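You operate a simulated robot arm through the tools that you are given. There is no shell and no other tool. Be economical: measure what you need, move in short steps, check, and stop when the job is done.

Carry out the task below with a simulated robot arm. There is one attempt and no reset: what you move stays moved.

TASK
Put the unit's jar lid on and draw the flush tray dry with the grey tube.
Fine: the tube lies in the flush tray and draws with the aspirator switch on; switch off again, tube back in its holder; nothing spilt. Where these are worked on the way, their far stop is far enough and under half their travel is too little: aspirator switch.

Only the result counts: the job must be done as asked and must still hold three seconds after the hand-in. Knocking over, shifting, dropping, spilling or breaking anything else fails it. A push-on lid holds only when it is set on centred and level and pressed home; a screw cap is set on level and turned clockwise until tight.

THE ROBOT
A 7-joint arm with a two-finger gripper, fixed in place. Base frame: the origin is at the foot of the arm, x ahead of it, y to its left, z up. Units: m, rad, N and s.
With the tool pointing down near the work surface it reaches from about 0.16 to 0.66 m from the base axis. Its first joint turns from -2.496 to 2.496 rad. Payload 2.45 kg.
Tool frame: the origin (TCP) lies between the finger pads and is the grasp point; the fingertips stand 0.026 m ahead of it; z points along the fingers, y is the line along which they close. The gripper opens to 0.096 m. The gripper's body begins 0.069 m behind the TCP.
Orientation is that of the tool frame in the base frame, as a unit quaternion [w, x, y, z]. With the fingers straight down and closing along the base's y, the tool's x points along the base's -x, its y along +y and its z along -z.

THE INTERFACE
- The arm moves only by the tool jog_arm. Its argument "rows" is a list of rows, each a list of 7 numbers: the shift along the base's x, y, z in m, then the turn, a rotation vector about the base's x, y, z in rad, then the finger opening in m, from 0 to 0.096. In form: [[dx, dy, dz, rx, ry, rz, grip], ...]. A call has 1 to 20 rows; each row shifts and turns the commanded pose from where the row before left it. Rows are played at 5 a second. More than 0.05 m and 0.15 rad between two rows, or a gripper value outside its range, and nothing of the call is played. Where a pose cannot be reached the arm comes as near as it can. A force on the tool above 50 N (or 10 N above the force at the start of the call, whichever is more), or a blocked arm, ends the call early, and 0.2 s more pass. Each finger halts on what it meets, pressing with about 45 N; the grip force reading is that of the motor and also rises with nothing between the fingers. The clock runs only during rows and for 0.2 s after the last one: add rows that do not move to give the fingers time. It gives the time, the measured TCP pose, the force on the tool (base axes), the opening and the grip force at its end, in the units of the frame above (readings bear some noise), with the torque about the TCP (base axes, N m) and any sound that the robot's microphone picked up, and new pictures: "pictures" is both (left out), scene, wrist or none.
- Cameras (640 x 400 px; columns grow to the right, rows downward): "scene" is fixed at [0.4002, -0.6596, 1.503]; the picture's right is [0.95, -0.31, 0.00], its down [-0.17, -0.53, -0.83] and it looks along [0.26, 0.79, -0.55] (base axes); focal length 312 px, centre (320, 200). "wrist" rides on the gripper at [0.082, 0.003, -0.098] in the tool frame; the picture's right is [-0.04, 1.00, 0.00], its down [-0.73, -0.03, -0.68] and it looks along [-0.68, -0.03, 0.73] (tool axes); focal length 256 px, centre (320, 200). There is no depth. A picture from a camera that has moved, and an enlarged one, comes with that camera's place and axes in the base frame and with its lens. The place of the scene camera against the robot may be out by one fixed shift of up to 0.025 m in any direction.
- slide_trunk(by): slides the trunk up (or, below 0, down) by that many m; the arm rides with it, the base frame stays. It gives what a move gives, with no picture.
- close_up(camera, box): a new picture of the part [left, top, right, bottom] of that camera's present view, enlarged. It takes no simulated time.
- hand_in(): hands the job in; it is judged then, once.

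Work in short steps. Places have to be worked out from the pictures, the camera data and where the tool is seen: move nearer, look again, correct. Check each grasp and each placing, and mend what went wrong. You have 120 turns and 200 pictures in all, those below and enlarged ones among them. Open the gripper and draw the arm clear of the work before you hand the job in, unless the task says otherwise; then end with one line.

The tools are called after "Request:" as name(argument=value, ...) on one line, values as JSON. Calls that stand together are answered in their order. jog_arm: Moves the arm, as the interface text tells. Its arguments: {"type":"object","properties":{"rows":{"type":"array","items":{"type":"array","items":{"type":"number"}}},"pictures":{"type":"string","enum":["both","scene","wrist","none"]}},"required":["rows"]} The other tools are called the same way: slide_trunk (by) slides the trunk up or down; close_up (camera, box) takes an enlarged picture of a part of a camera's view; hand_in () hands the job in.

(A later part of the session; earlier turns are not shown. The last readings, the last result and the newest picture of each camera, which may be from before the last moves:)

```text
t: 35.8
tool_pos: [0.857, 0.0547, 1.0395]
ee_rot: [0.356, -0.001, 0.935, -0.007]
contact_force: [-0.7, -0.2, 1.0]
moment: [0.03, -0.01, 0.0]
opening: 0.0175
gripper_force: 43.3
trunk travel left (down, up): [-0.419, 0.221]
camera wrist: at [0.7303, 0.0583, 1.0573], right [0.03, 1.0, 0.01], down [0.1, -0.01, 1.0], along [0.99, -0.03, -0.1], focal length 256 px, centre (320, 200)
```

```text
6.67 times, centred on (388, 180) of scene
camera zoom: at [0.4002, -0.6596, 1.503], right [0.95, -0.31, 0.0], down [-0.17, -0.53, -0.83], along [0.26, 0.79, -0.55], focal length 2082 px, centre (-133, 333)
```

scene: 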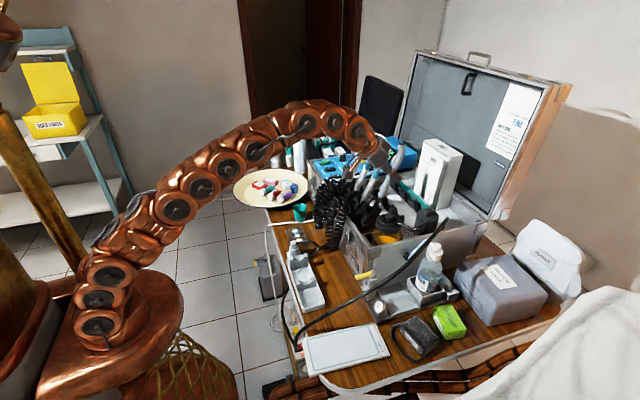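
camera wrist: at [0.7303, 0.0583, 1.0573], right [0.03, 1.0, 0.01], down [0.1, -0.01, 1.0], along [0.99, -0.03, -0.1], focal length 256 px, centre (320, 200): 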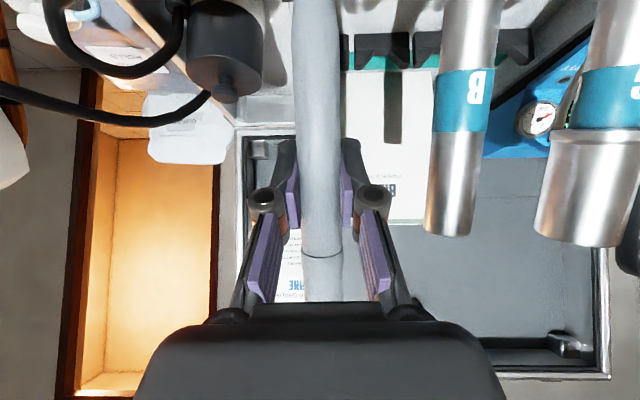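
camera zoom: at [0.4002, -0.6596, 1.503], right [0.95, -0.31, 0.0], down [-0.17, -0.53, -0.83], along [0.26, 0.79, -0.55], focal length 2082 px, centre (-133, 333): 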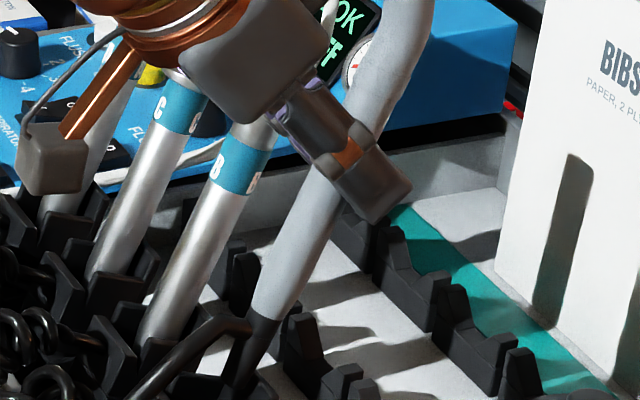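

A black connector follows below the grey part; I keep pulling along the axis.

Request:
jog_arm(rows=[[0.0037, 0, 0.0093, 0, 0, 0, 0.005], [0.0037, 0, 0.0093, 0, 0, 0, 0.005], [0.0037, 0, 0.0093, 0, 0, 0, 0.005], [0.0037, 0, 0.0093, 0, 0, 0, 0.005], [0.0037, 0, 0.0093, 0, 0, 0, 0.005], [0, 0, 0, 0, 0, 0, 0.005]])

Request:
close_up(camera="scene", box=[340, 140, 436, 200])

```text
t: 37.2
tool_pos: [0.8643, 0.0573, 1.0733]
ee_rot: [0.356, -0.001, 0.934, -0.008]
contact_force: [0.7, 0.5, 0.2]
moment: [-0.01, 0.02, 0.04]
opening: 0.0177
gripper_force: 43.6
out of reach, approached as far as the arm can: row 4, 5
trunk travel left (down, up): [-0.419, 0.221]
camera wrist: at [0.7385, 0.0594, 1.0905], right [0.03, 1.0, 0.01], down [0.1, -0.01, 1.0], along [0.99, -0.03, -0.1], focal length 256 px, centre (320, 200)
```

scene: 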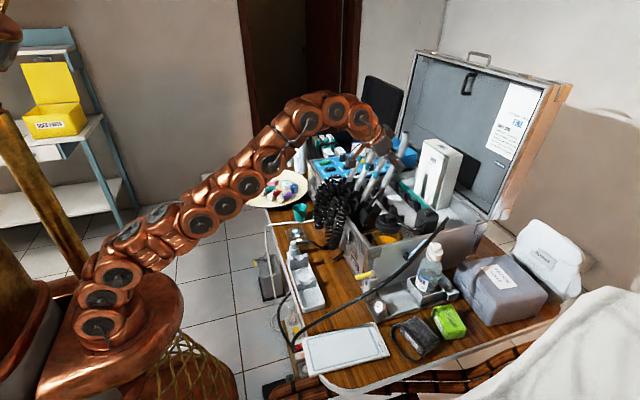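
wrist: 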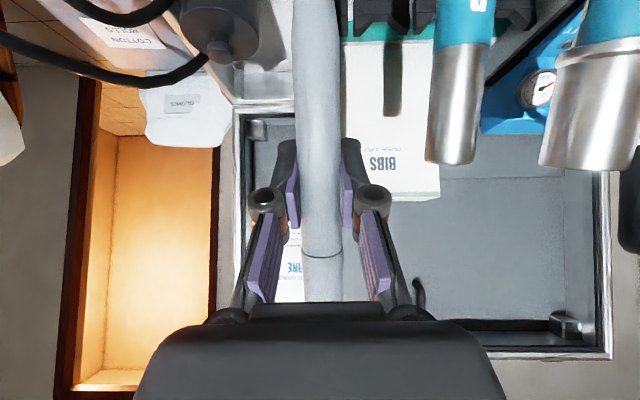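

```text
6.67 times, centred on (388, 170) of scene
camera zoom: at [0.4002, -0.6596, 1.503], right [0.95, -0.31, 0.0], down [-0.17, -0.53, -0.83], along [0.26, 0.79, -0.55], focal length 2082 px, centre (-133, 400)
```

zoom: 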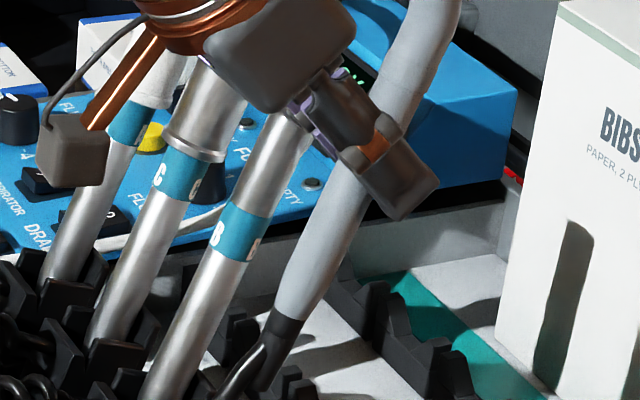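

The connector's bottom is now ~0.96, above the holder block. I raise with the trunk to gain clearance.

Request:
slide_trunk(by=0.09)

Request:
close_up(camera="scene", box=[330, 110, 458, 190])

Request:
close_up(camera="scene", box=[260, 220, 388, 320])

```text
t: 38.5
tool_pos: [0.8645, 0.056, 1.1636]
ee_rot: [0.356, -0.001, 0.934, -0.008]
contact_force: [-0.9, 0.3, -0.7]
moment: [-0.01, -0.01, 0.03]
opening: 0.0177
gripper_force: 43.4
trunk travel left (down, up): [-0.509, 0.131]
```

```text
5.00 times, centred on (394, 150) of scene
camera zoom: at [0.4002, -0.6596, 1.503], right [0.95, -0.31, 0.0], down [-0.17, -0.53, -0.83], along [0.26, 0.79, -0.55], focal length 1562 px, centre (-50, 450)
```

zoom: 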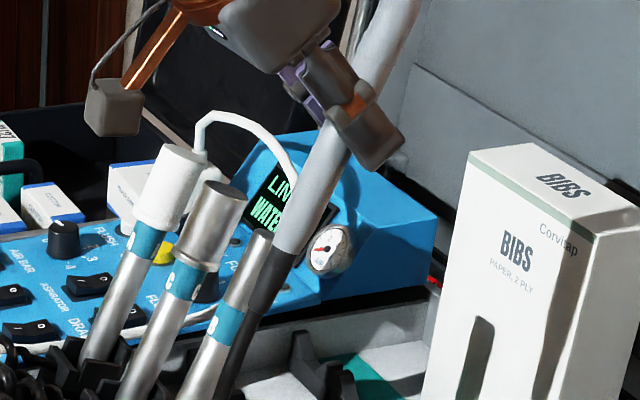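

```text
4.00 times, centred on (324, 270) of scene
camera zoom: at [0.4002, -0.6596, 1.503], right [0.95, -0.31, 0.0], down [-0.17, -0.53, -0.83], along [0.26, 0.79, -0.55], focal length 1249 px, centre (304, -80)
```

zoom: 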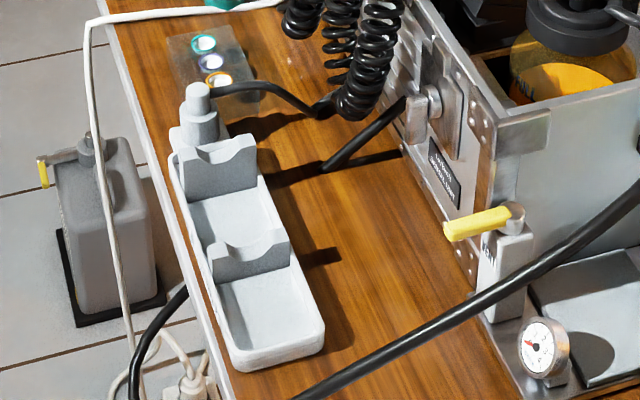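

The tube is clear of the holder with its hose attached. I retract toward the robot while bringing the tool vertical, high above everything.

Request:
jog_arm(rows=[[-0.045, 0, 0.0, 0, 0, 0, 0.005], [-0.045, 0, 0, 0, 0.12, 0, 0.005], [-0.045, 0, 0, 0, 0.12, 0, 0.005], [-0.045, 0, 0, 0, 0.12, 0, 0.005], [-0.045, 0, 0, 0, 0.12, 0, 0.005], [-0.045, 0, 0, 0, 0.12, 0, 0.005], [-0.03, 0, 0, 0, 0.13, 0, 0.005], [0, 0, 0, 0, 0, 0, 0.005]])

```text
t: 40.3
tool_pos: [0.5643, 0.0532, 1.1626]
ee_rot: [-0.001, -0.004, 1.0, -0.006]
contact_force: [0.4, -0.2, -0.2]
moment: [0.02, 0.03, -0.02]
opening: 0.0176
gripper_force: 43.0
trunk travel left (down, up): [-0.509, 0.131]
camera wrist: at [0.4834, 0.0574, 1.2597], right [0.03, 1.0, -0.01], down [0.74, -0.01, 0.68], along [0.68, -0.03, -0.74], focal length 256 px, centre (320, 200)
```

scene: 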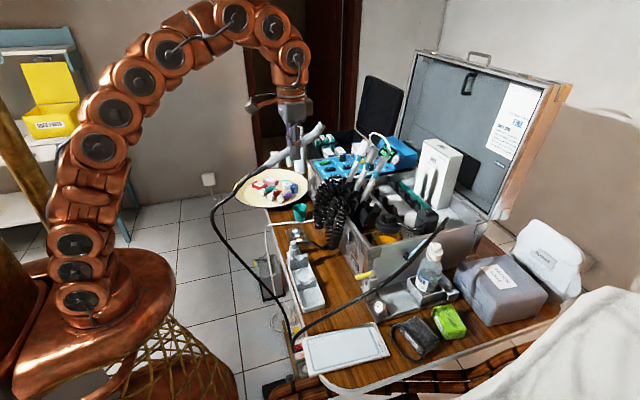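
wrist: 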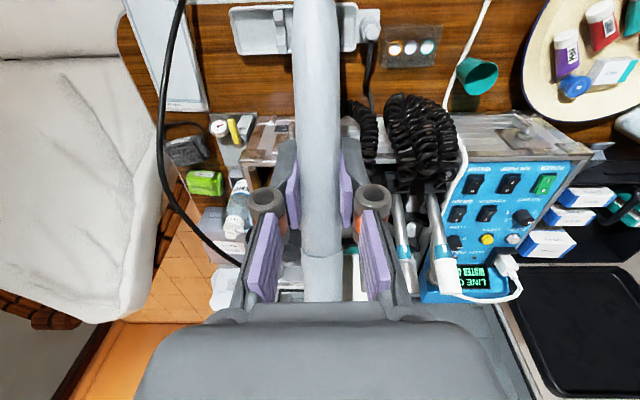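

Holding firmly. Now I yaw −90° so the tube points along −y.

Request:
jog_arm(rows=[[0, 0, 0, 0, 0, -0.143, 0.005], [0, 0, 0, 0, 0, -0.143, 0.005], [0, 0, 0, 0, 0, -0.143, 0.005], [0, 0, 0, 0, 0, -0.143, 0.005], [0, 0, 0, 0, 0, -0.143, 0.005], [0, 0, 0, 0, 0, -0.143, 0.005], [0, 0, 0, 0, 0, -0.143, 0.005], [0, 0, 0, 0, 0, -0.143, 0.005], [0, 0, 0, 0, 0, -0.143, 0.005], [0, 0, 0, 0, 0, -0.143, 0.005], [0, 0, 0, 0, 0, -0.141, 0.005], [0, 0, 0, 0.117, 0, 0, 0.005], [0, 0, 0, 0.117, 0, 0, 0.005], [0, 0, 0, 0.117, 0, 0, 0.005], [0, 0, 0, 0.117, 0, 0, 0.005], [0, 0, 0, 0, 0, 0, 0.005]])

Request:
close_up(camera="scene", box=[220, 100, 380, 200])

```text
t: 43.7
tool_pos: [0.5636, 0.0544, 1.1642]
ee_rot: [-0.169, 0.684, 0.691, 0.162]
contact_force: [0.0, -0.8, -0.1]
moment: [0.03, 0.0, 0.0]
opening: 0.0174
gripper_force: 43.2
trunk travel left (down, up): [-0.509, 0.131]
camera wrist: at [0.5686, 0.0836, 1.2866], right [1.0, -0.02, -0.03], down [-0.01, -0.96, 0.27], along [-0.03, -0.27, -0.96], focal length 256 px, centre (320, 200)
```

scene: 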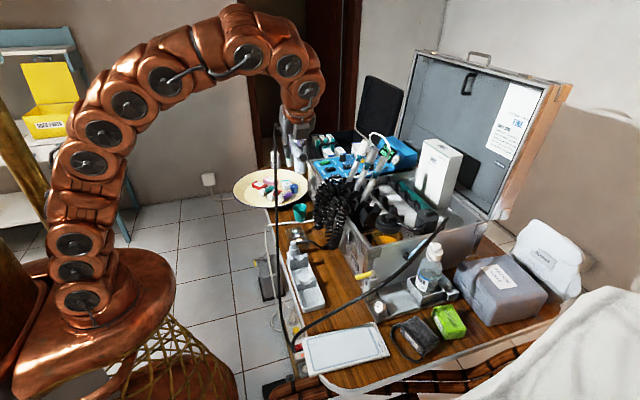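
wrist: 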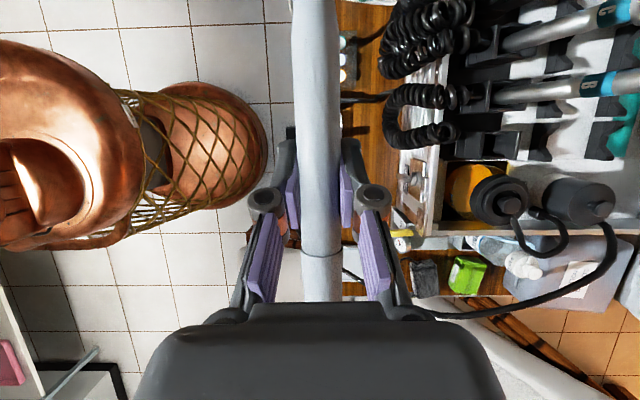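

```text
4.00 times, centred on (300, 150) of scene
camera zoom: at [0.4002, -0.6596, 1.503], right [0.95, -0.31, 0.0], down [-0.17, -0.53, -0.83], along [0.26, 0.79, -0.55], focal length 1249 px, centre (400, 400)
```

zoom: 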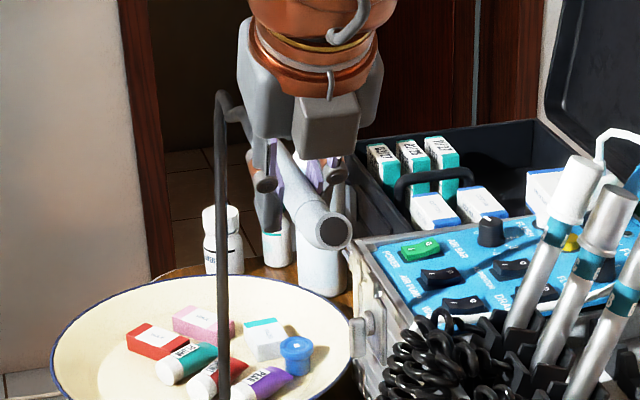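

The tube is level along −y. The tray's supports are at y≈−0.02 (notch z≈0.743) and y≈0.067 (notch z≈0.766), x≈0.569, so the tube should slope ~0.26 rad. I add the slope and descend to a hover.

Request:
jog_arm(rows=[[0.0, 0.0, -0.03, 0.13, 0, 0, 0.005], [0.001, 0.0, -0.04, 0.13, 0, 0, 0.005], [0.001, 0.0, -0.045, 0, 0, 0, 0.005], [0.001, 0.0, -0.045, 0, 0, 0, 0.005], [0.001, -0.01, -0.045, 0, 0, 0, 0.005], [0.001, -0.015, -0.045, 0, 0, 0, 0.005], [0, -0.02, -0.03, 0, 0, 0, 0.005], [0, 0, 0, 0, 0, 0, 0.005]])

Request:
close_up(camera="scene", box=[230, 190, 390, 320])

```text
t: 45.5
tool_pos: [0.5688, 0.0122, 0.8836]
ee_rot: [-0.255, 0.656, 0.665, 0.249]
contact_force: [-0.1, 0.5, -0.1]
moment: [0.02, 0.01, 0.02]
opening: 0.0178
gripper_force: 43.8
trunk travel left (down, up): [-0.509, 0.131]
camera wrist: at [0.5726, 0.0066, 1.0095], right [1.0, -0.02, -0.03], down [-0.01, -1.0, 0.02], along [-0.03, -0.02, -1.0], focal length 256 px, centre (320, 200)
```

scene: 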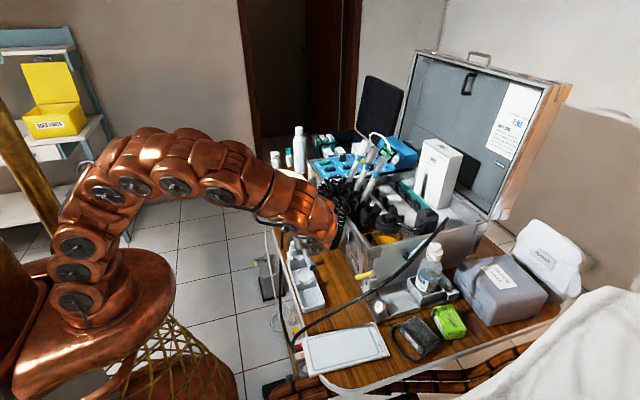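
wrist: 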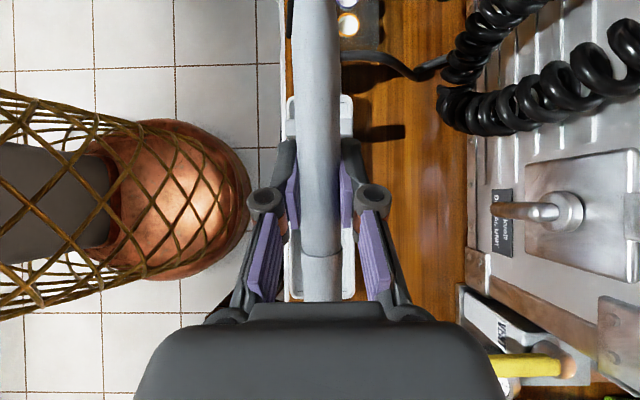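

```text
3.08 times, centred on (310, 255) of scene
camera zoom: at [0.4002, -0.6596, 1.503], right [0.95, -0.31, 0.0], down [-0.17, -0.53, -0.83], along [0.26, 0.79, -0.55], focal length 961 px, centre (351, 31)
```

zoom: 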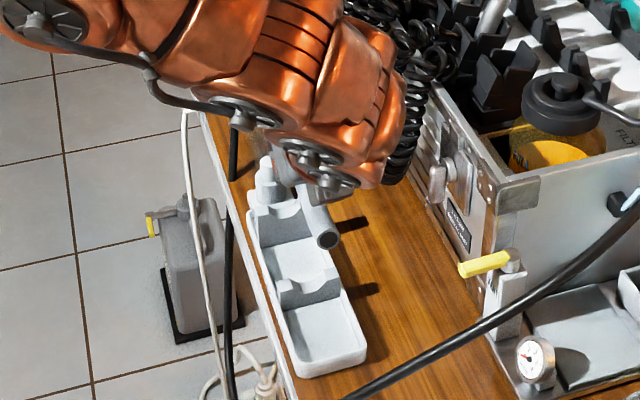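

Alignment in x is within ~2 mm of the tray centre line. I descend to 3–4 cm above and check.

Request:
jog_arm(rows=[[-0.001, 0.0, -0.04, 0, 0, 0, 0.005], [-0.001, 0.0, -0.04, 0, 0, 0, 0.005], [0, 0, 0, 0, 0, 0, 0.005]])

Request:
close_up(camera="scene", box=[260, 230, 356, 290])

Request:
close_up(camera="wrist", box=[200, 0, 440, 150])

```text
t: 46.3
tool_pos: [0.568, 0.0111, 0.8019]
ee_rot: [-0.256, 0.655, 0.666, 0.249]
contact_force: [0.2, -0.8, -0.7]
moment: [-0.01, -0.01, -0.01]
opening: 0.0177
gripper_force: 43.3
trunk travel left (down, up): [-0.509, 0.131]
camera wrist: at [0.5722, 0.0058, 0.9277], right [1.0, -0.02, -0.03], down [-0.01, -1.0, 0.02], along [-0.03, -0.02, -1.0], focal length 256 px, centre (320, 200)
```

scene: 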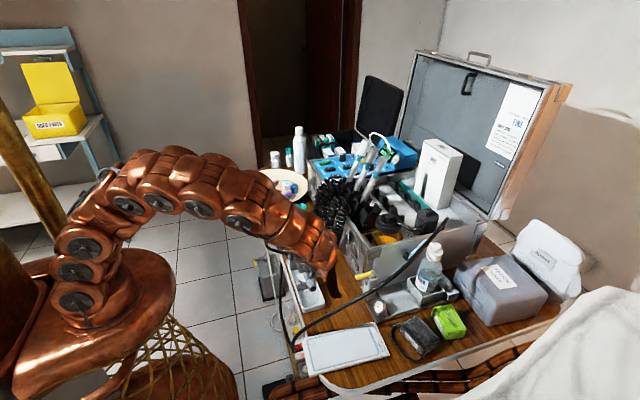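
wrist: 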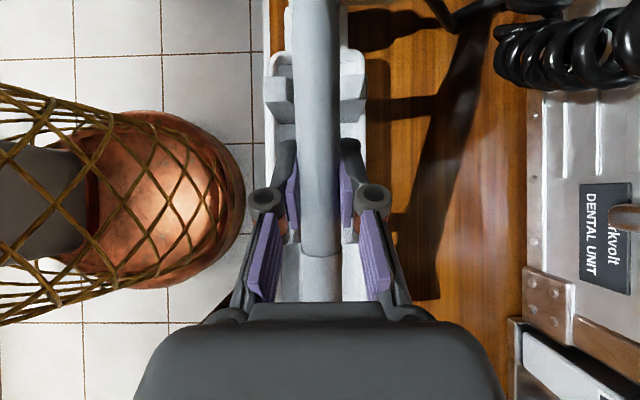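

```text
6.67 times, centred on (308, 260) of scene
camera zoom: at [0.4002, -0.6596, 1.503], right [0.95, -0.31, 0.0], down [-0.17, -0.53, -0.83], along [0.26, 0.79, -0.55], focal length 2082 px, centre (400, -200)
```

zoom: 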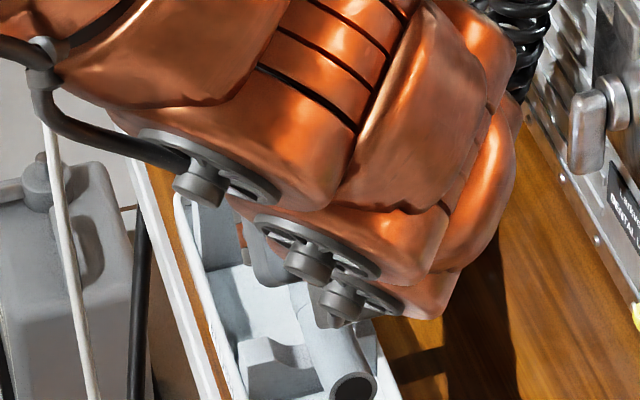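

```text
2.67 times, centred on (320, 75) of wrist
camera zoom: at [0.5722, 0.0058, 0.9277], right [1.0, -0.02, -0.03], down [-0.01, -1.0, 0.02], along [-0.03, -0.02, -1.0], focal length 683 px, centre (320, 533)
```

zoom: 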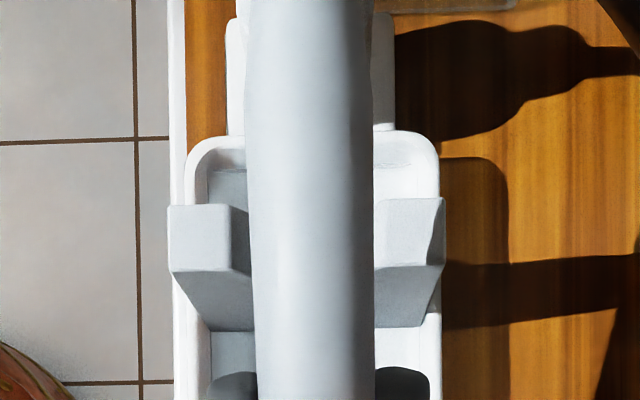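

The tube should shift 3 mm to −x. I lower further, then in small steps until it rests.

Request:
jog_arm(rows=[[-0.003, 0.0, -0.012, 0, 0, 0, 0.005], [0, 0.0, -0.01, 0, 0, 0, 0.005], [0, 0, -0.004, 0, 0, 0, 0.005], [0, 0, 0, 0, 0, 0, 0.005]], pictures="wrist")

Request:
close_up(camera="wrist", box=[200, 0, 440, 150])

Request:
close_up(camera="scene", box=[280, 250, 344, 315])

```text
t: 47.3
tool_pos: [0.5652, 0.0118, 0.7768]
ee_rot: [-0.256, 0.656, 0.665, 0.249]
contact_force: [-0.1, 0.3, -0.3]
moment: [0.0, 0.03, 0.03]
opening: 0.0176
gripper_force: 43.5
trunk travel left (down, up): [-0.509, 0.131]
camera wrist: at [0.5688, 0.0056, 0.9025], right [1.0, -0.02, -0.03], down [-0.01, -1.0, 0.02], along [-0.03, -0.02, -1.0], focal length 256 px, centre (320, 200)
```

wrist: 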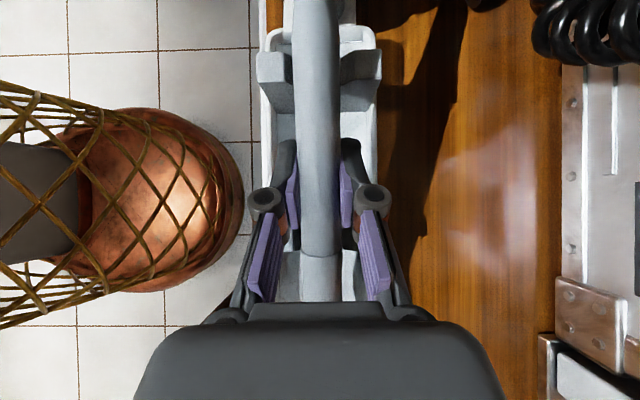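

```text
2.67 times, centred on (320, 75) of wrist
camera zoom: at [0.5688, 0.0056, 0.9025], right [1.0, -0.02, -0.03], down [-0.01, -1.0, 0.02], along [-0.03, -0.02, -1.0], focal length 683 px, centre (320, 533)
```

zoom: 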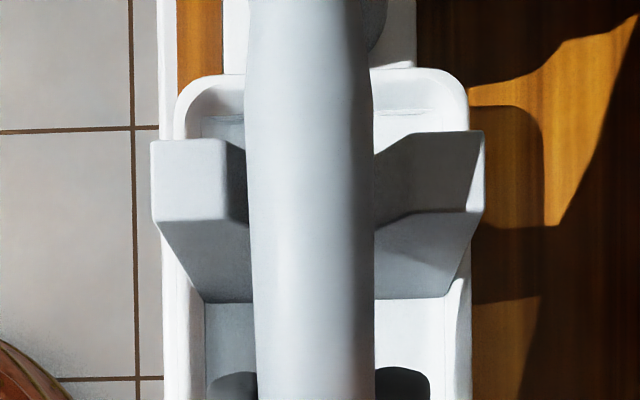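

```text
6.15 times, centred on (312, 282) of scene
camera zoom: at [0.4002, -0.6596, 1.503], right [0.95, -0.31, 0.0], down [-0.17, -0.53, -0.83], along [0.26, 0.79, -0.55], focal length 1922 px, centre (369, -308)
```

zoom: 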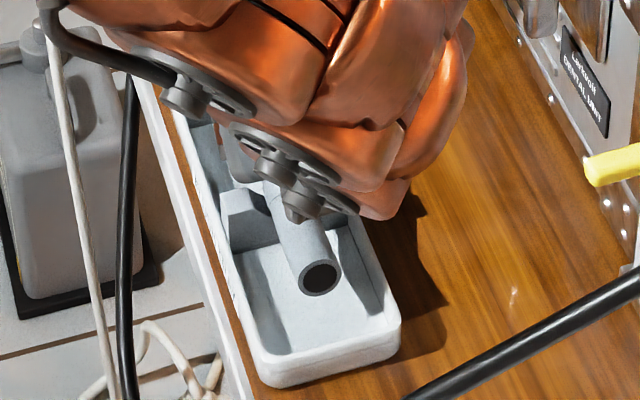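

Tip is over the tray's low pool area. I lower in 3 mm steps until contact.

Request:
jog_arm(rows=[[0, 0.0, -0.003, 0, 0, 0, 0.005], [0, 0.0, -0.003, 0, 0, 0, 0.005], [0, 0, -0.003, 0, 0, 0, 0.005], [0, 0, 0, 0, 0, 0, 0.005]], pictures="none")

```text
t: 48.3
tool_pos: [0.5649, 0.0101, 0.77]
ee_rot: [-0.254, 0.656, 0.665, 0.248]
contact_force: [0.5, -0.8, 15.9]
moment: [-0.63, -0.03, 0.03]
opening: 0.0179
gripper_force: 43.3
trunk travel left (down, up): [-0.509, 0.131]
```

The near support touches first (contact about 4 cm to −y). I reduce the slope slightly to lower the tail onto the far support.

Request:
jog_arm(rows=[[0, 0.0, 0.001, -0.04, 0, 0, 0.005], [0, 0.0, 0, -0.04, 0, 0, 0.005], [0, 0, 0, 0, 0, 0, 0.005]], pictures="wrist")

Request:
close_up(camera="wrist", box=[200, 0, 440, 150])

Request:
close_up(camera="scene", box=[280, 250, 344, 315])

```text
t: 49.1
tool_pos: [0.5624, 0.0123, 0.7689]
ee_rot: [-0.23, 0.666, 0.674, 0.222]
contact_force: [-1.5, 0.5, 5.3]
moment: [0.3, 0.01, 0.04]
opening: 0.0176
gripper_force: 42.6
trunk travel left (down, up): [-0.509, 0.131]
camera wrist: at [0.5679, 0.0163, 0.8953], right [1.0, -0.02, -0.03], down [-0.01, -1.0, 0.1], along [-0.03, -0.1, -0.99], focal length 256 px, centre (320, 200)
```

wrist: 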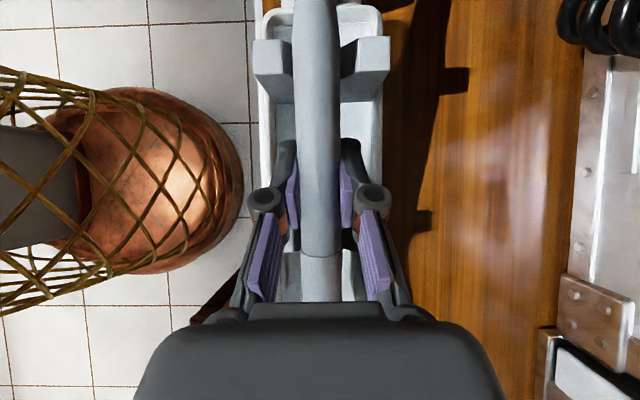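

```text
2.67 times, centred on (320, 75) of wrist
camera zoom: at [0.5679, 0.0163, 0.8953], right [1.0, -0.02, -0.03], down [-0.01, -1.0, 0.1], along [-0.03, -0.1, -0.99], focal length 683 px, centre (320, 533)
```

zoom: 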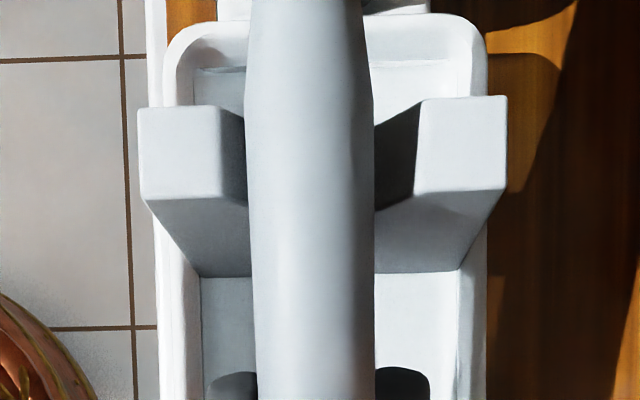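

```text
6.15 times, centred on (312, 282) of scene
camera zoom: at [0.4002, -0.6596, 1.503], right [0.95, -0.31, 0.0], down [-0.17, -0.53, -0.83], along [0.26, 0.79, -0.55], focal length 1922 px, centre (369, -308)
```

zoom: 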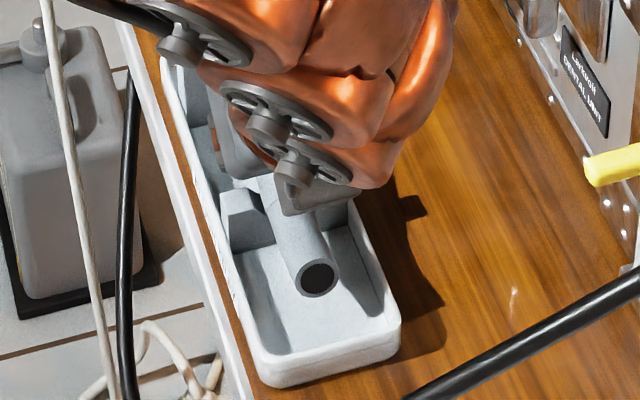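

Now it touches at the far support (+5.7 cm). It's nearly on both; I ease a touch down and release to a small opening.

Request:
jog_arm(rows=[[0.001, 0.0, -0.0015, 0.02, 0, 0, 0.005], [0, 0, 0, 0, 0, 0, 0.02], [0, 0, 0, 0, 0, 0, 0.026], [0, 0, 0, 0, 0, 0, 0.03], [0, 0, 0, 0, 0, 0, 0.03], [0, 0, 0, 0, 0, 0, 0.03]], pictures="wrist")

Request:
close_up(camera="wrist", box=[200, 0, 440, 150])

Request:
close_up(camera="scene", box=[280, 250, 344, 315])

```text
t: 50.5
tool_pos: [0.5649, 0.0106, 0.7691]
ee_rot: [-0.237, 0.663, 0.672, 0.229]
contact_force: [0.5, -1.4, 0.3]
moment: [-0.01, 0.04, 0.01]
opening: 0.03
gripper_force: 0.0
trunk travel left (down, up): [-0.509, 0.131]
camera wrist: at [0.5697, 0.0135, 0.8942], right [1.0, -0.02, -0.03], down [-0.01, -1.0, 0.08], along [-0.03, -0.08, -1.0], focal length 256 px, centre (320, 200)
```

wrist: 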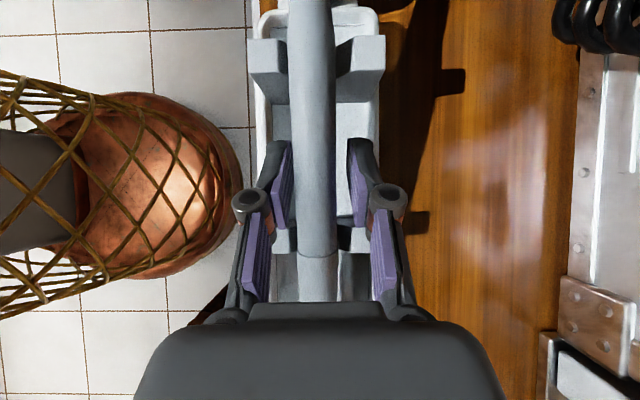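

```text
2.67 times, centred on (320, 75) of wrist
camera zoom: at [0.5697, 0.0135, 0.8942], right [1.0, -0.02, -0.03], down [-0.01, -1.0, 0.08], along [-0.03, -0.08, -1.0], focal length 683 px, centre (320, 533)
```

zoom: 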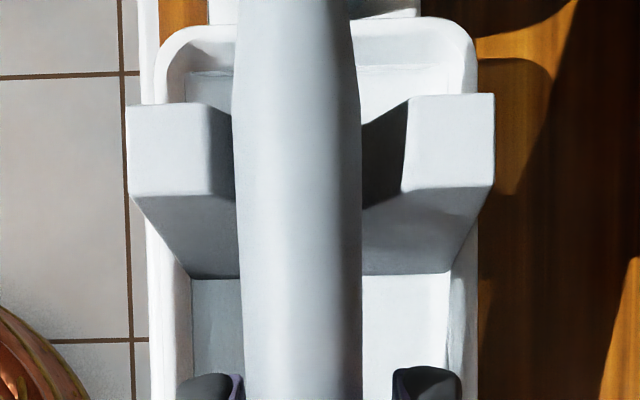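

```text
6.15 times, centred on (312, 282) of scene
camera zoom: at [0.4002, -0.6596, 1.503], right [0.95, -0.31, 0.0], down [-0.17, -0.53, -0.83], along [0.26, 0.79, -0.55], focal length 1922 px, centre (369, -308)
```

zoom: 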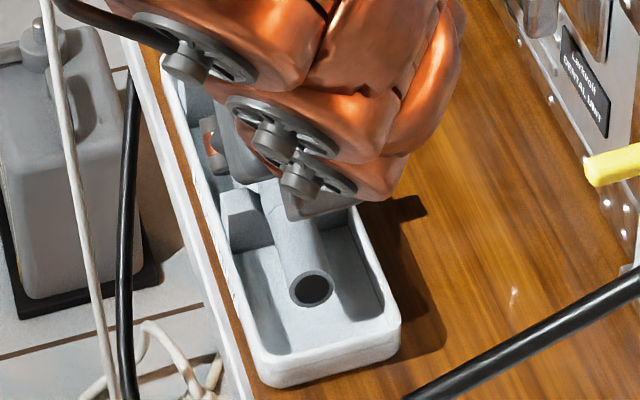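

The tube settled in both notches with its mouth in the pool. I withdraw along the tool axis.

Request:
jog_arm(rows=[[-0.001, -0.012, 0.0157, 0, 0, 0, 0.032], [0, -0.018, 0.0235, 0, 0, 0, 0.032], [0, -0.03, 0.039, 0, 0, 0, 0.04], [0, -0.01, 0.045, 0, 0, 0, 0.04], [0, 0, 0.045, 0, 0, 0, 0.04], [0, 0, 0.045, -0.1, 0, 0, 0.04], [0, 0, 0.045, -0.1, 0, 0, 0.04], [0, 0, 0, 0, 0, 0, 0.04]])

Request:
close_up(camera="scene", box=[260, 220, 356, 310])

Request:
close_up(camera="scene", box=[370, 135, 410, 160])

```text
t: 52.3
tool_pos: [0.5619, -0.0599, 1.0254]
ee_rot: [-0.169, 0.684, 0.691, 0.161]
contact_force: [-0.1, 0.9, 0.4]
moment: [-0.02, -0.01, 0.0]
opening: 0.0403
gripper_force: 0.1
trunk travel left (down, up): [-0.509, 0.131]
camera wrist: at [0.5675, -0.0326, 1.1486], right [1.0, -0.02, -0.03], down [-0.01, -0.96, 0.27], along [-0.03, -0.27, -0.96], focal length 256 px, centre (320, 200)
```

scene: 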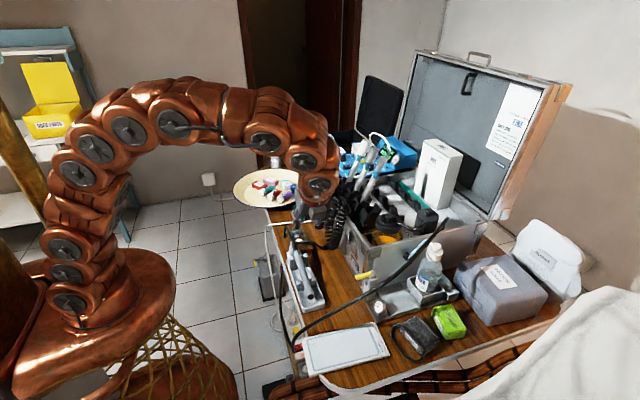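
wrist: 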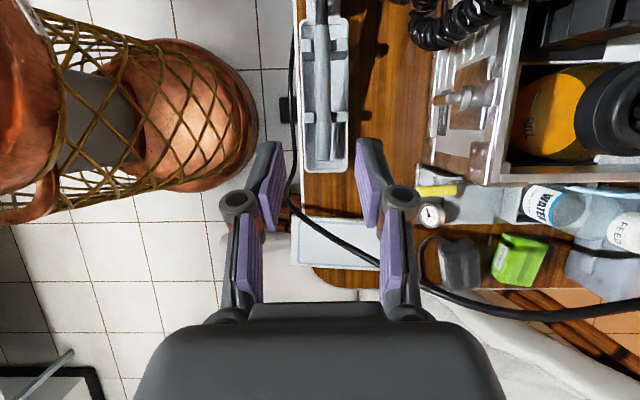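

```text
4.44 times, centred on (308, 265) of scene
camera zoom: at [0.4002, -0.6596, 1.503], right [0.95, -0.31, 0.0], down [-0.17, -0.53, -0.83], along [0.26, 0.79, -0.55], focal length 1388 px, centre (373, -89)
```

zoom: 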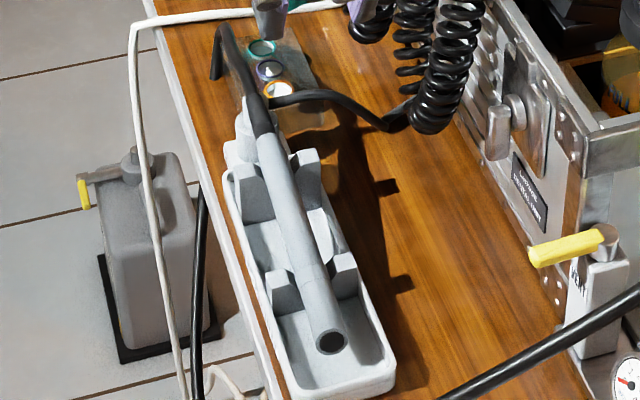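

```text
16.00 times, centred on (390, 148) of scene
camera zoom: at [0.4002, -0.6596, 1.503], right [0.95, -0.31, 0.0], down [-0.17, -0.53, -0.83], along [0.26, 0.79, -0.55], focal length 4997 px, centre (-800, 1040)
```

zoom: 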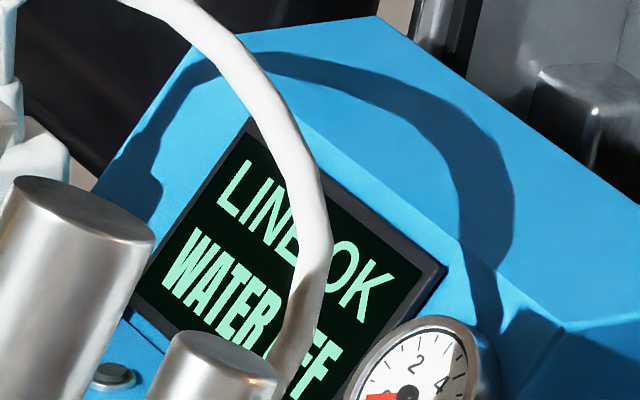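

The tube lies correctly in the tray. The aspirator switch triangulates to about (0.855,0.368,0.909). I restore the tool orientation and swing over toward it, high up.

Request:
jog_arm(rows=[[0, 0, 0.03, -0.117, 0, 0, 0.02], [0, 0, 0.03, -0.117, 0, 0, 0.0], [0, 0, 0.03, -0.117, 0, 0, 0.0], [0, 0, 0.03, -0.117, 0, 0, 0.0], [-0.006, 0.03, 0, 0, 0, 0.143, 0.0], [-0.006, 0.03, 0, 0, 0, 0.143, 0.0], [-0.006, 0.03, 0, 0, 0, 0.143, 0.0], [-0.006, 0.03, 0, 0, 0, 0.143, 0.0], [-0.006, 0.03, 0, 0, 0, 0.143, 0.0], [-0.006, 0.03, 0, 0, 0, 0.143, 0.0], [-0.006, 0.03, 0, 0, 0, 0.143, 0.0], [-0.006, 0.03, 0, 0, 0, 0.143, 0.0], [-0.006, 0.03, 0, 0, 0, 0.143, 0.0], [-0.006, 0.03, 0, 0, 0, 0.143, 0.0], [-0.006, 0.03, 0, 0, 0, 0.141, 0.0], [0, 0, 0, 0, -0.12, 0, 0.0], [0, 0, 0, 0, -0.12, 0, 0.0], [0, 0, 0, 0, -0.12, 0, 0.0], [0, 0, 0, 0, -0.12, 0, 0.0]], pictures="none")

Request:
slide_trunk(by=-0.15)

```text
t: 56.3
tool_pos: [0.5006, 0.2716, 1.1463]
ee_rot: [0.237, -0.002, 0.972, -0.008]
contact_force: [0.7, 0.3, -0.3]
moment: [-0.01, 0.04, -0.01]
opening: 0.0001
gripper_force: 28.1
trunk travel left (down, up): [-0.509, 0.131]
```

```text
t: 58.0
tool_pos: [0.4975, 0.2707, 0.996]
ee_rot: [0.237, -0.002, 0.971, -0.007]
contact_force: [-0.2, 1.1, 0.1]
moment: [-0.01, 0.04, -0.02]
opening: 0.0003
gripper_force: 28.5
trunk travel left (down, up): [-0.359, 0.281]
```

Now I tilt further forward and move toward the panel for a close look.

Request:
jog_arm(rows=[[0.04, 0.02, 0.01, 0, -0.117, 0, 0.0], [0.045, 0.02, 0.01, 0, -0.117, 0, 0.0], [0.045, 0.02, 0.01, 0, -0.117, 0, 0.0], [0.045, 0.02, 0.01, 0, -0.117, 0, 0.0], [0.03, 0.015, 0, 0, 0, 0, 0.0], [0, 0, 0, 0, 0, 0, 0.0]])

Request:
close_up(camera="scene", box=[310, 140, 390, 190])

```text
refused: row 2 steps farther than a row can; nothing moved
```

```text
8.00 times, centred on (350, 165) of scene
camera zoom: at [0.4002, -0.6596, 1.503], right [0.95, -0.31, 0.0], down [-0.17, -0.53, -0.83], along [0.26, 0.79, -0.55], focal length 2499 px, centre (80, 480)
```

zoom: 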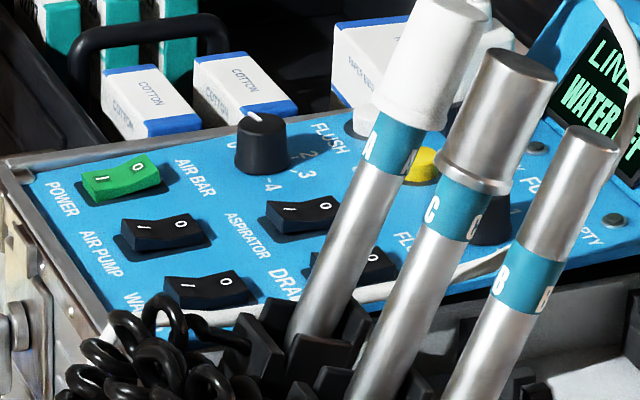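

I redo the move with smaller steps.

Request:
jog_arm(rows=[[0.04, 0.02, 0.01, 0, -0.117, 0, 0.0], [0.04, 0.02, 0.01, 0, -0.117, 0, 0.0], [0.04, 0.02, 0.01, 0, -0.117, 0, 0.0], [0.04, 0.02, 0.01, 0, -0.117, 0, 0.0], [0.04, 0.015, 0, 0, 0, 0, 0.0], [0, 0, 0, 0, 0, 0, 0.0]])

Request:
close_up(camera="wrist", box=[240, 0, 480, 150])

```text
t: 59.4
tool_pos: [0.6999, 0.3657, 1.0355]
ee_rot: [0.457, -0.001, 0.89, -0.007]
contact_force: [0.2, 0.0, 0.3]
moment: [0.0, -0.02, 0.02]
opening: 0.0
gripper_force: 28.9
trunk travel left (down, up): [-0.359, 0.281]
camera wrist: at [0.5725, 0.369, 1.0251], right [0.03, 1.0, 0.02], down [-0.12, -0.01, 0.99], along [0.99, -0.03, 0.12], focal length 256 px, centre (320, 200)
```

scene: 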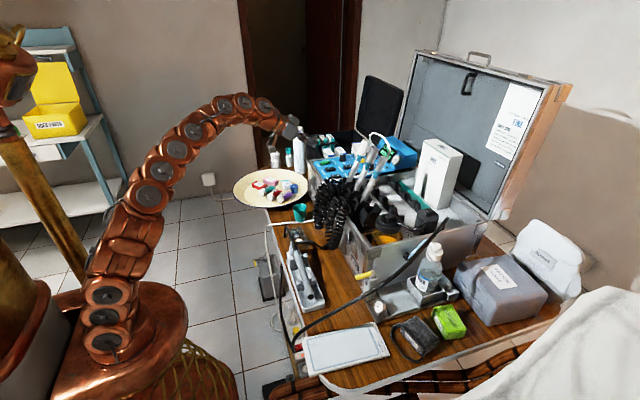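
wrist: 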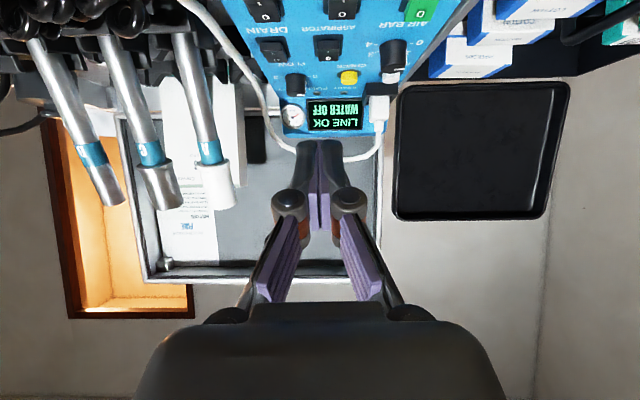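

```text
2.67 times, centred on (360, 75) of wrist
camera zoom: at [0.5725, 0.369, 1.0251], right [0.03, 1.0, 0.02], down [-0.12, -0.01, 0.99], along [0.99, -0.03, 0.12], focal length 683 px, centre (213, 533)
```

zoom: 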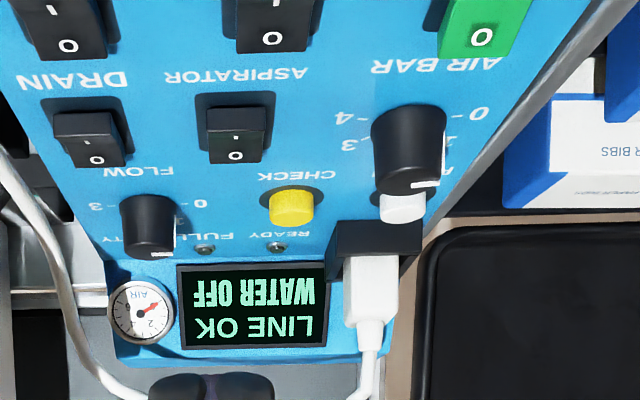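

The switch recomputes to (0.855,0.372,≈0.905); its "I" half is the −x side. I yaw radially for reach and hover the closed fingertips above the I half.

Request:
jog_arm(rows=[[0.033, 0.0, -0.012, 0, 0, 0.1, 0.0], [0.033, 0, -0.012, 0, 0, 0.1, 0.0], [0.033, 0, -0.012, 0, 0, 0.1, 0.0], [0.033, 0.0, -0.012, 0, 0, 0.1, 0.0], [0, 0, 0, 0, 0, 0, 0.0]])

Request:
close_up(camera="wrist", box=[220, 0, 460, 150])

Request:
close_up(camera="scene", box=[310, 140, 390, 190])

```text
t: 60.6
tool_pos: [0.8309, 0.3654, 0.9871]
ee_rot: [0.448, -0.177, 0.872, 0.082]
contact_force: [-0.2, -0.4, 0.7]
moment: [-0.01, -0.01, 0.01]
opening: 0.0
gripper_force: 28.1
trunk travel left (down, up): [-0.359, 0.281]
camera wrist: at [0.7131, 0.3189, 0.9772], right [-0.36, 0.93, 0.02], down [-0.11, -0.06, 0.99], along [0.93, 0.36, 0.12], focal length 256 px, centre (320, 200)
```

scene: 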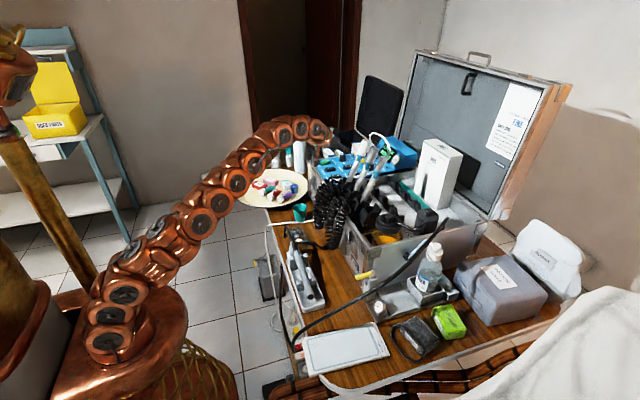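
wrist: 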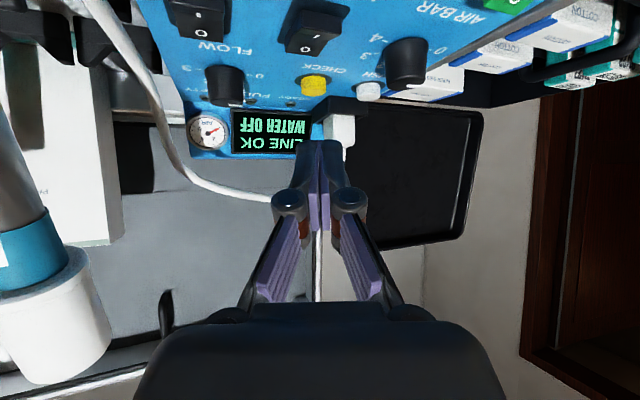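

```text
2.67 times, centred on (340, 75) of wrist
camera zoom: at [0.7131, 0.3189, 0.9772], right [-0.36, 0.93, 0.02], down [-0.11, -0.06, 0.99], along [0.93, 0.36, 0.12], focal length 683 px, centre (267, 533)
```

zoom: 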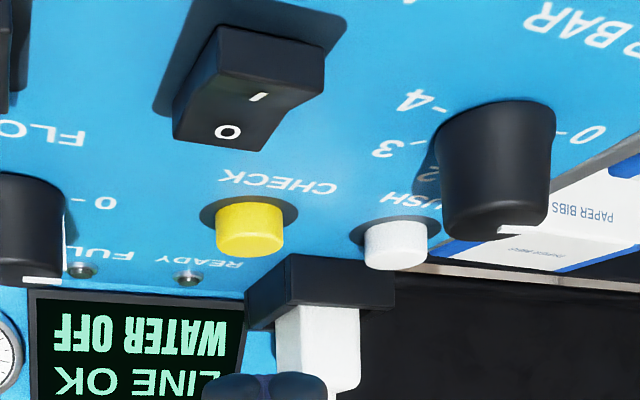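

```text
8.00 times, centred on (350, 165) of scene
camera zoom: at [0.4002, -0.6596, 1.503], right [0.95, -0.31, 0.0], down [-0.17, -0.53, -0.83], along [0.26, 0.79, -0.55], focal length 2499 px, centre (80, 480)
```

zoom: 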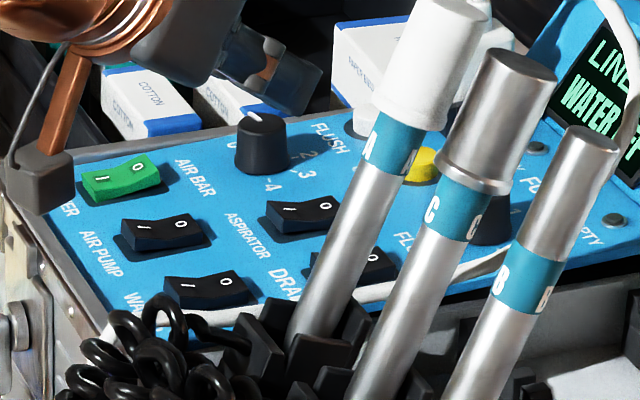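

The I mark is at ≈(0.846,0.369,0.912). I lower toward it in steps.

Request:
jog_arm(rows=[[0.0, 0.0, -0.015, 0, 0, 0, 0.0], [0.0, 0, -0.015, 0, 0, 0, 0.0], [0, 0, -0.005, 0, 0, 0, 0.0], [0, 0, 0, 0, 0, 0, 0.0]], pictures="wrist")

Request:
close_up(camera="scene", box=[310, 140, 390, 190])

```text
t: 61.6
tool_pos: [0.8309, 0.3645, 0.9546]
ee_rot: [0.448, -0.177, 0.873, 0.083]
contact_force: [-0.3, -0.1, 0.3]
moment: [-0.02, 0.03, -0.03]
opening: 0.0
gripper_force: 28.2
trunk travel left (down, up): [-0.359, 0.281]
camera wrist: at [0.7126, 0.3187, 0.943], right [-0.36, 0.93, 0.02], down [-0.11, -0.06, 0.99], along [0.93, 0.36, 0.12], focal length 256 px, centre (320, 200)
```

wrist: 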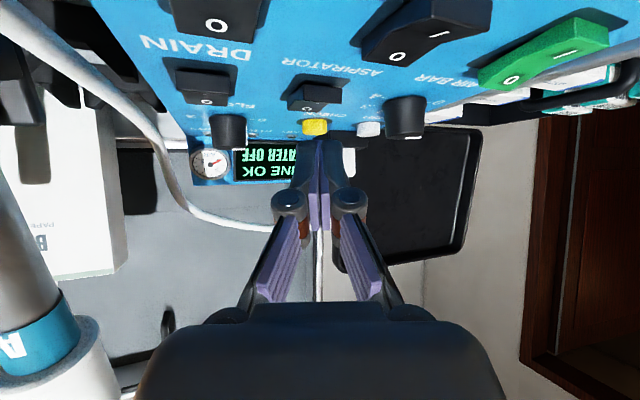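

```text
8.00 times, centred on (350, 165) of scene
camera zoom: at [0.4002, -0.6596, 1.503], right [0.95, -0.31, 0.0], down [-0.17, -0.53, -0.83], along [0.26, 0.79, -0.55], focal length 2499 px, centre (80, 480)
```

zoom: 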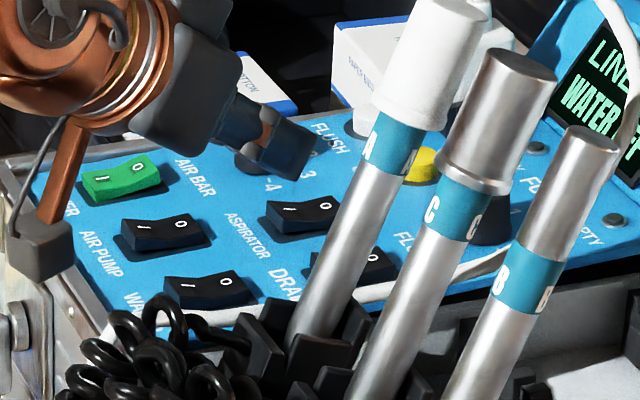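

Lined up over the I side. I press down in small steps.

Request:
jog_arm(rows=[[0.0, 0.0, -0.008, 0, 0, 0, 0.0], [0.0, 0, -0.005, 0, 0, 0, 0.0], [0, 0, -0.004, 0, 0, 0, 0.0], [0, 0, -0.003, 0, 0, 0, 0.0]], pictures="none")

Request:
close_up(camera="scene", box=[310, 140, 390, 190])

```text
t: 62.6
tool_pos: [0.8301, 0.366, 0.932]
ee_rot: [0.447, -0.177, 0.873, 0.082]
contact_force: [-0.3, -0.5, 0.6]
moment: [0.02, -0.02, 0.03]
opening: 0.0
gripper_force: 28.4
trunk travel left (down, up): [-0.359, 0.281]
```

```text
8.00 times, centred on (350, 165) of scene
camera zoom: at [0.4002, -0.6596, 1.503], right [0.95, -0.31, 0.0], down [-0.17, -0.53, -0.83], along [0.26, 0.79, -0.55], focal length 2499 px, centre (80, 480)
```

zoom: 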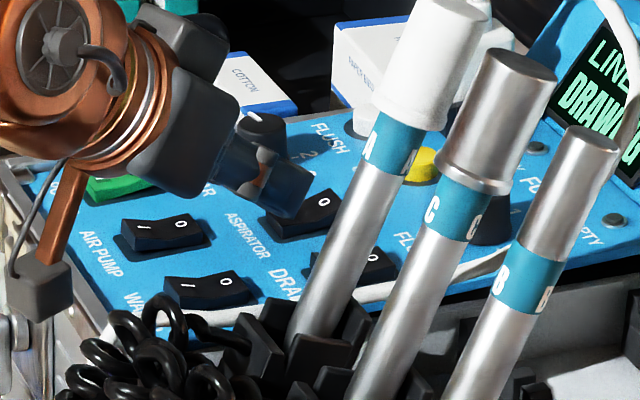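

The display now reads "DRAWIN(G)": the switch is on and the tube draws. I lift 3 cm and wait, watching the display.

Request:
jog_arm(rows=[[0, 0, 0.015, 0, 0, 0, 0], [0, 0, 0.015, 0, 0, 0, 0], [0, 0, 0, 0, 0, 0, 0], [0, 0, 0, 0, 0, 0, 0], [0, 0, 0, 0, 0, 0, 0], [0, 0, 0, 0, 0, 0, 0], [0, 0, 0, 0, 0, 0, 0], [0, 0, 0, 0, 0, 0, 0], [0, 0, 0, 0, 0, 0, 0], [0, 0, 0, 0, 0, 0, 0]], pictures="none")

Request:
close_up(camera="scene", box=[330, 130, 410, 180])

Request:
close_up(camera="scene", box=[270, 230, 350, 315])

```text
t: 64.8
tool_pos: [0.8309, 0.3668, 0.963]
ee_rot: [0.448, -0.177, 0.873, 0.083]
contact_force: [0.2, -0.2, 0.4]
moment: [-0.03, -0.02, -0.02]
opening: 0.0
gripper_force: 28.6
trunk travel left (down, up): [-0.359, 0.281]
```

```text
8.00 times, centred on (370, 155) of scene
camera zoom: at [0.4002, -0.6596, 1.503], right [0.95, -0.31, 0.0], down [-0.17, -0.53, -0.83], along [0.26, 0.79, -0.55], focal length 2499 px, centre (-80, 560)
```

zoom: 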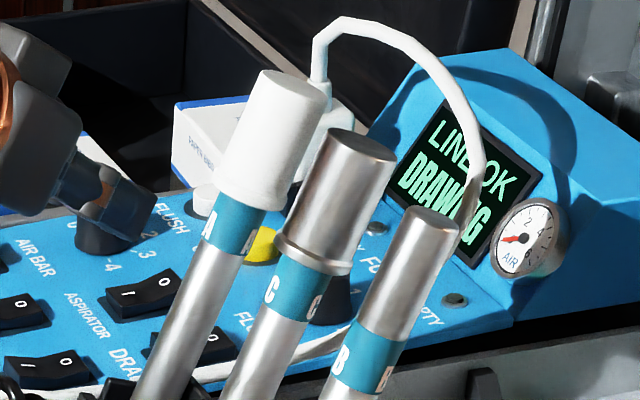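

```text
4.71 times, centred on (310, 272) of scene
camera zoom: at [0.4002, -0.6596, 1.503], right [0.95, -0.31, 0.0], down [-0.17, -0.53, -0.83], along [0.26, 0.79, -0.55], focal length 1470 px, centre (367, -141)
```

zoom: 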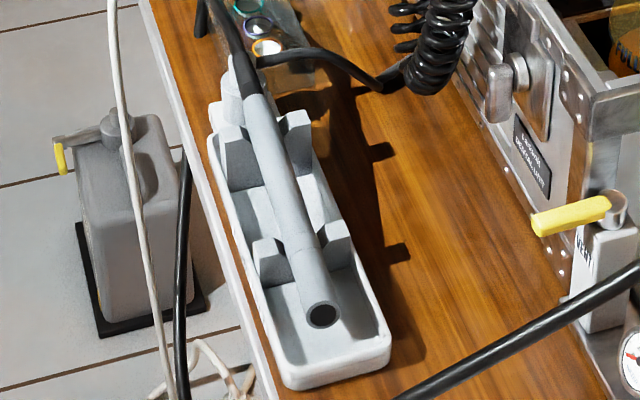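

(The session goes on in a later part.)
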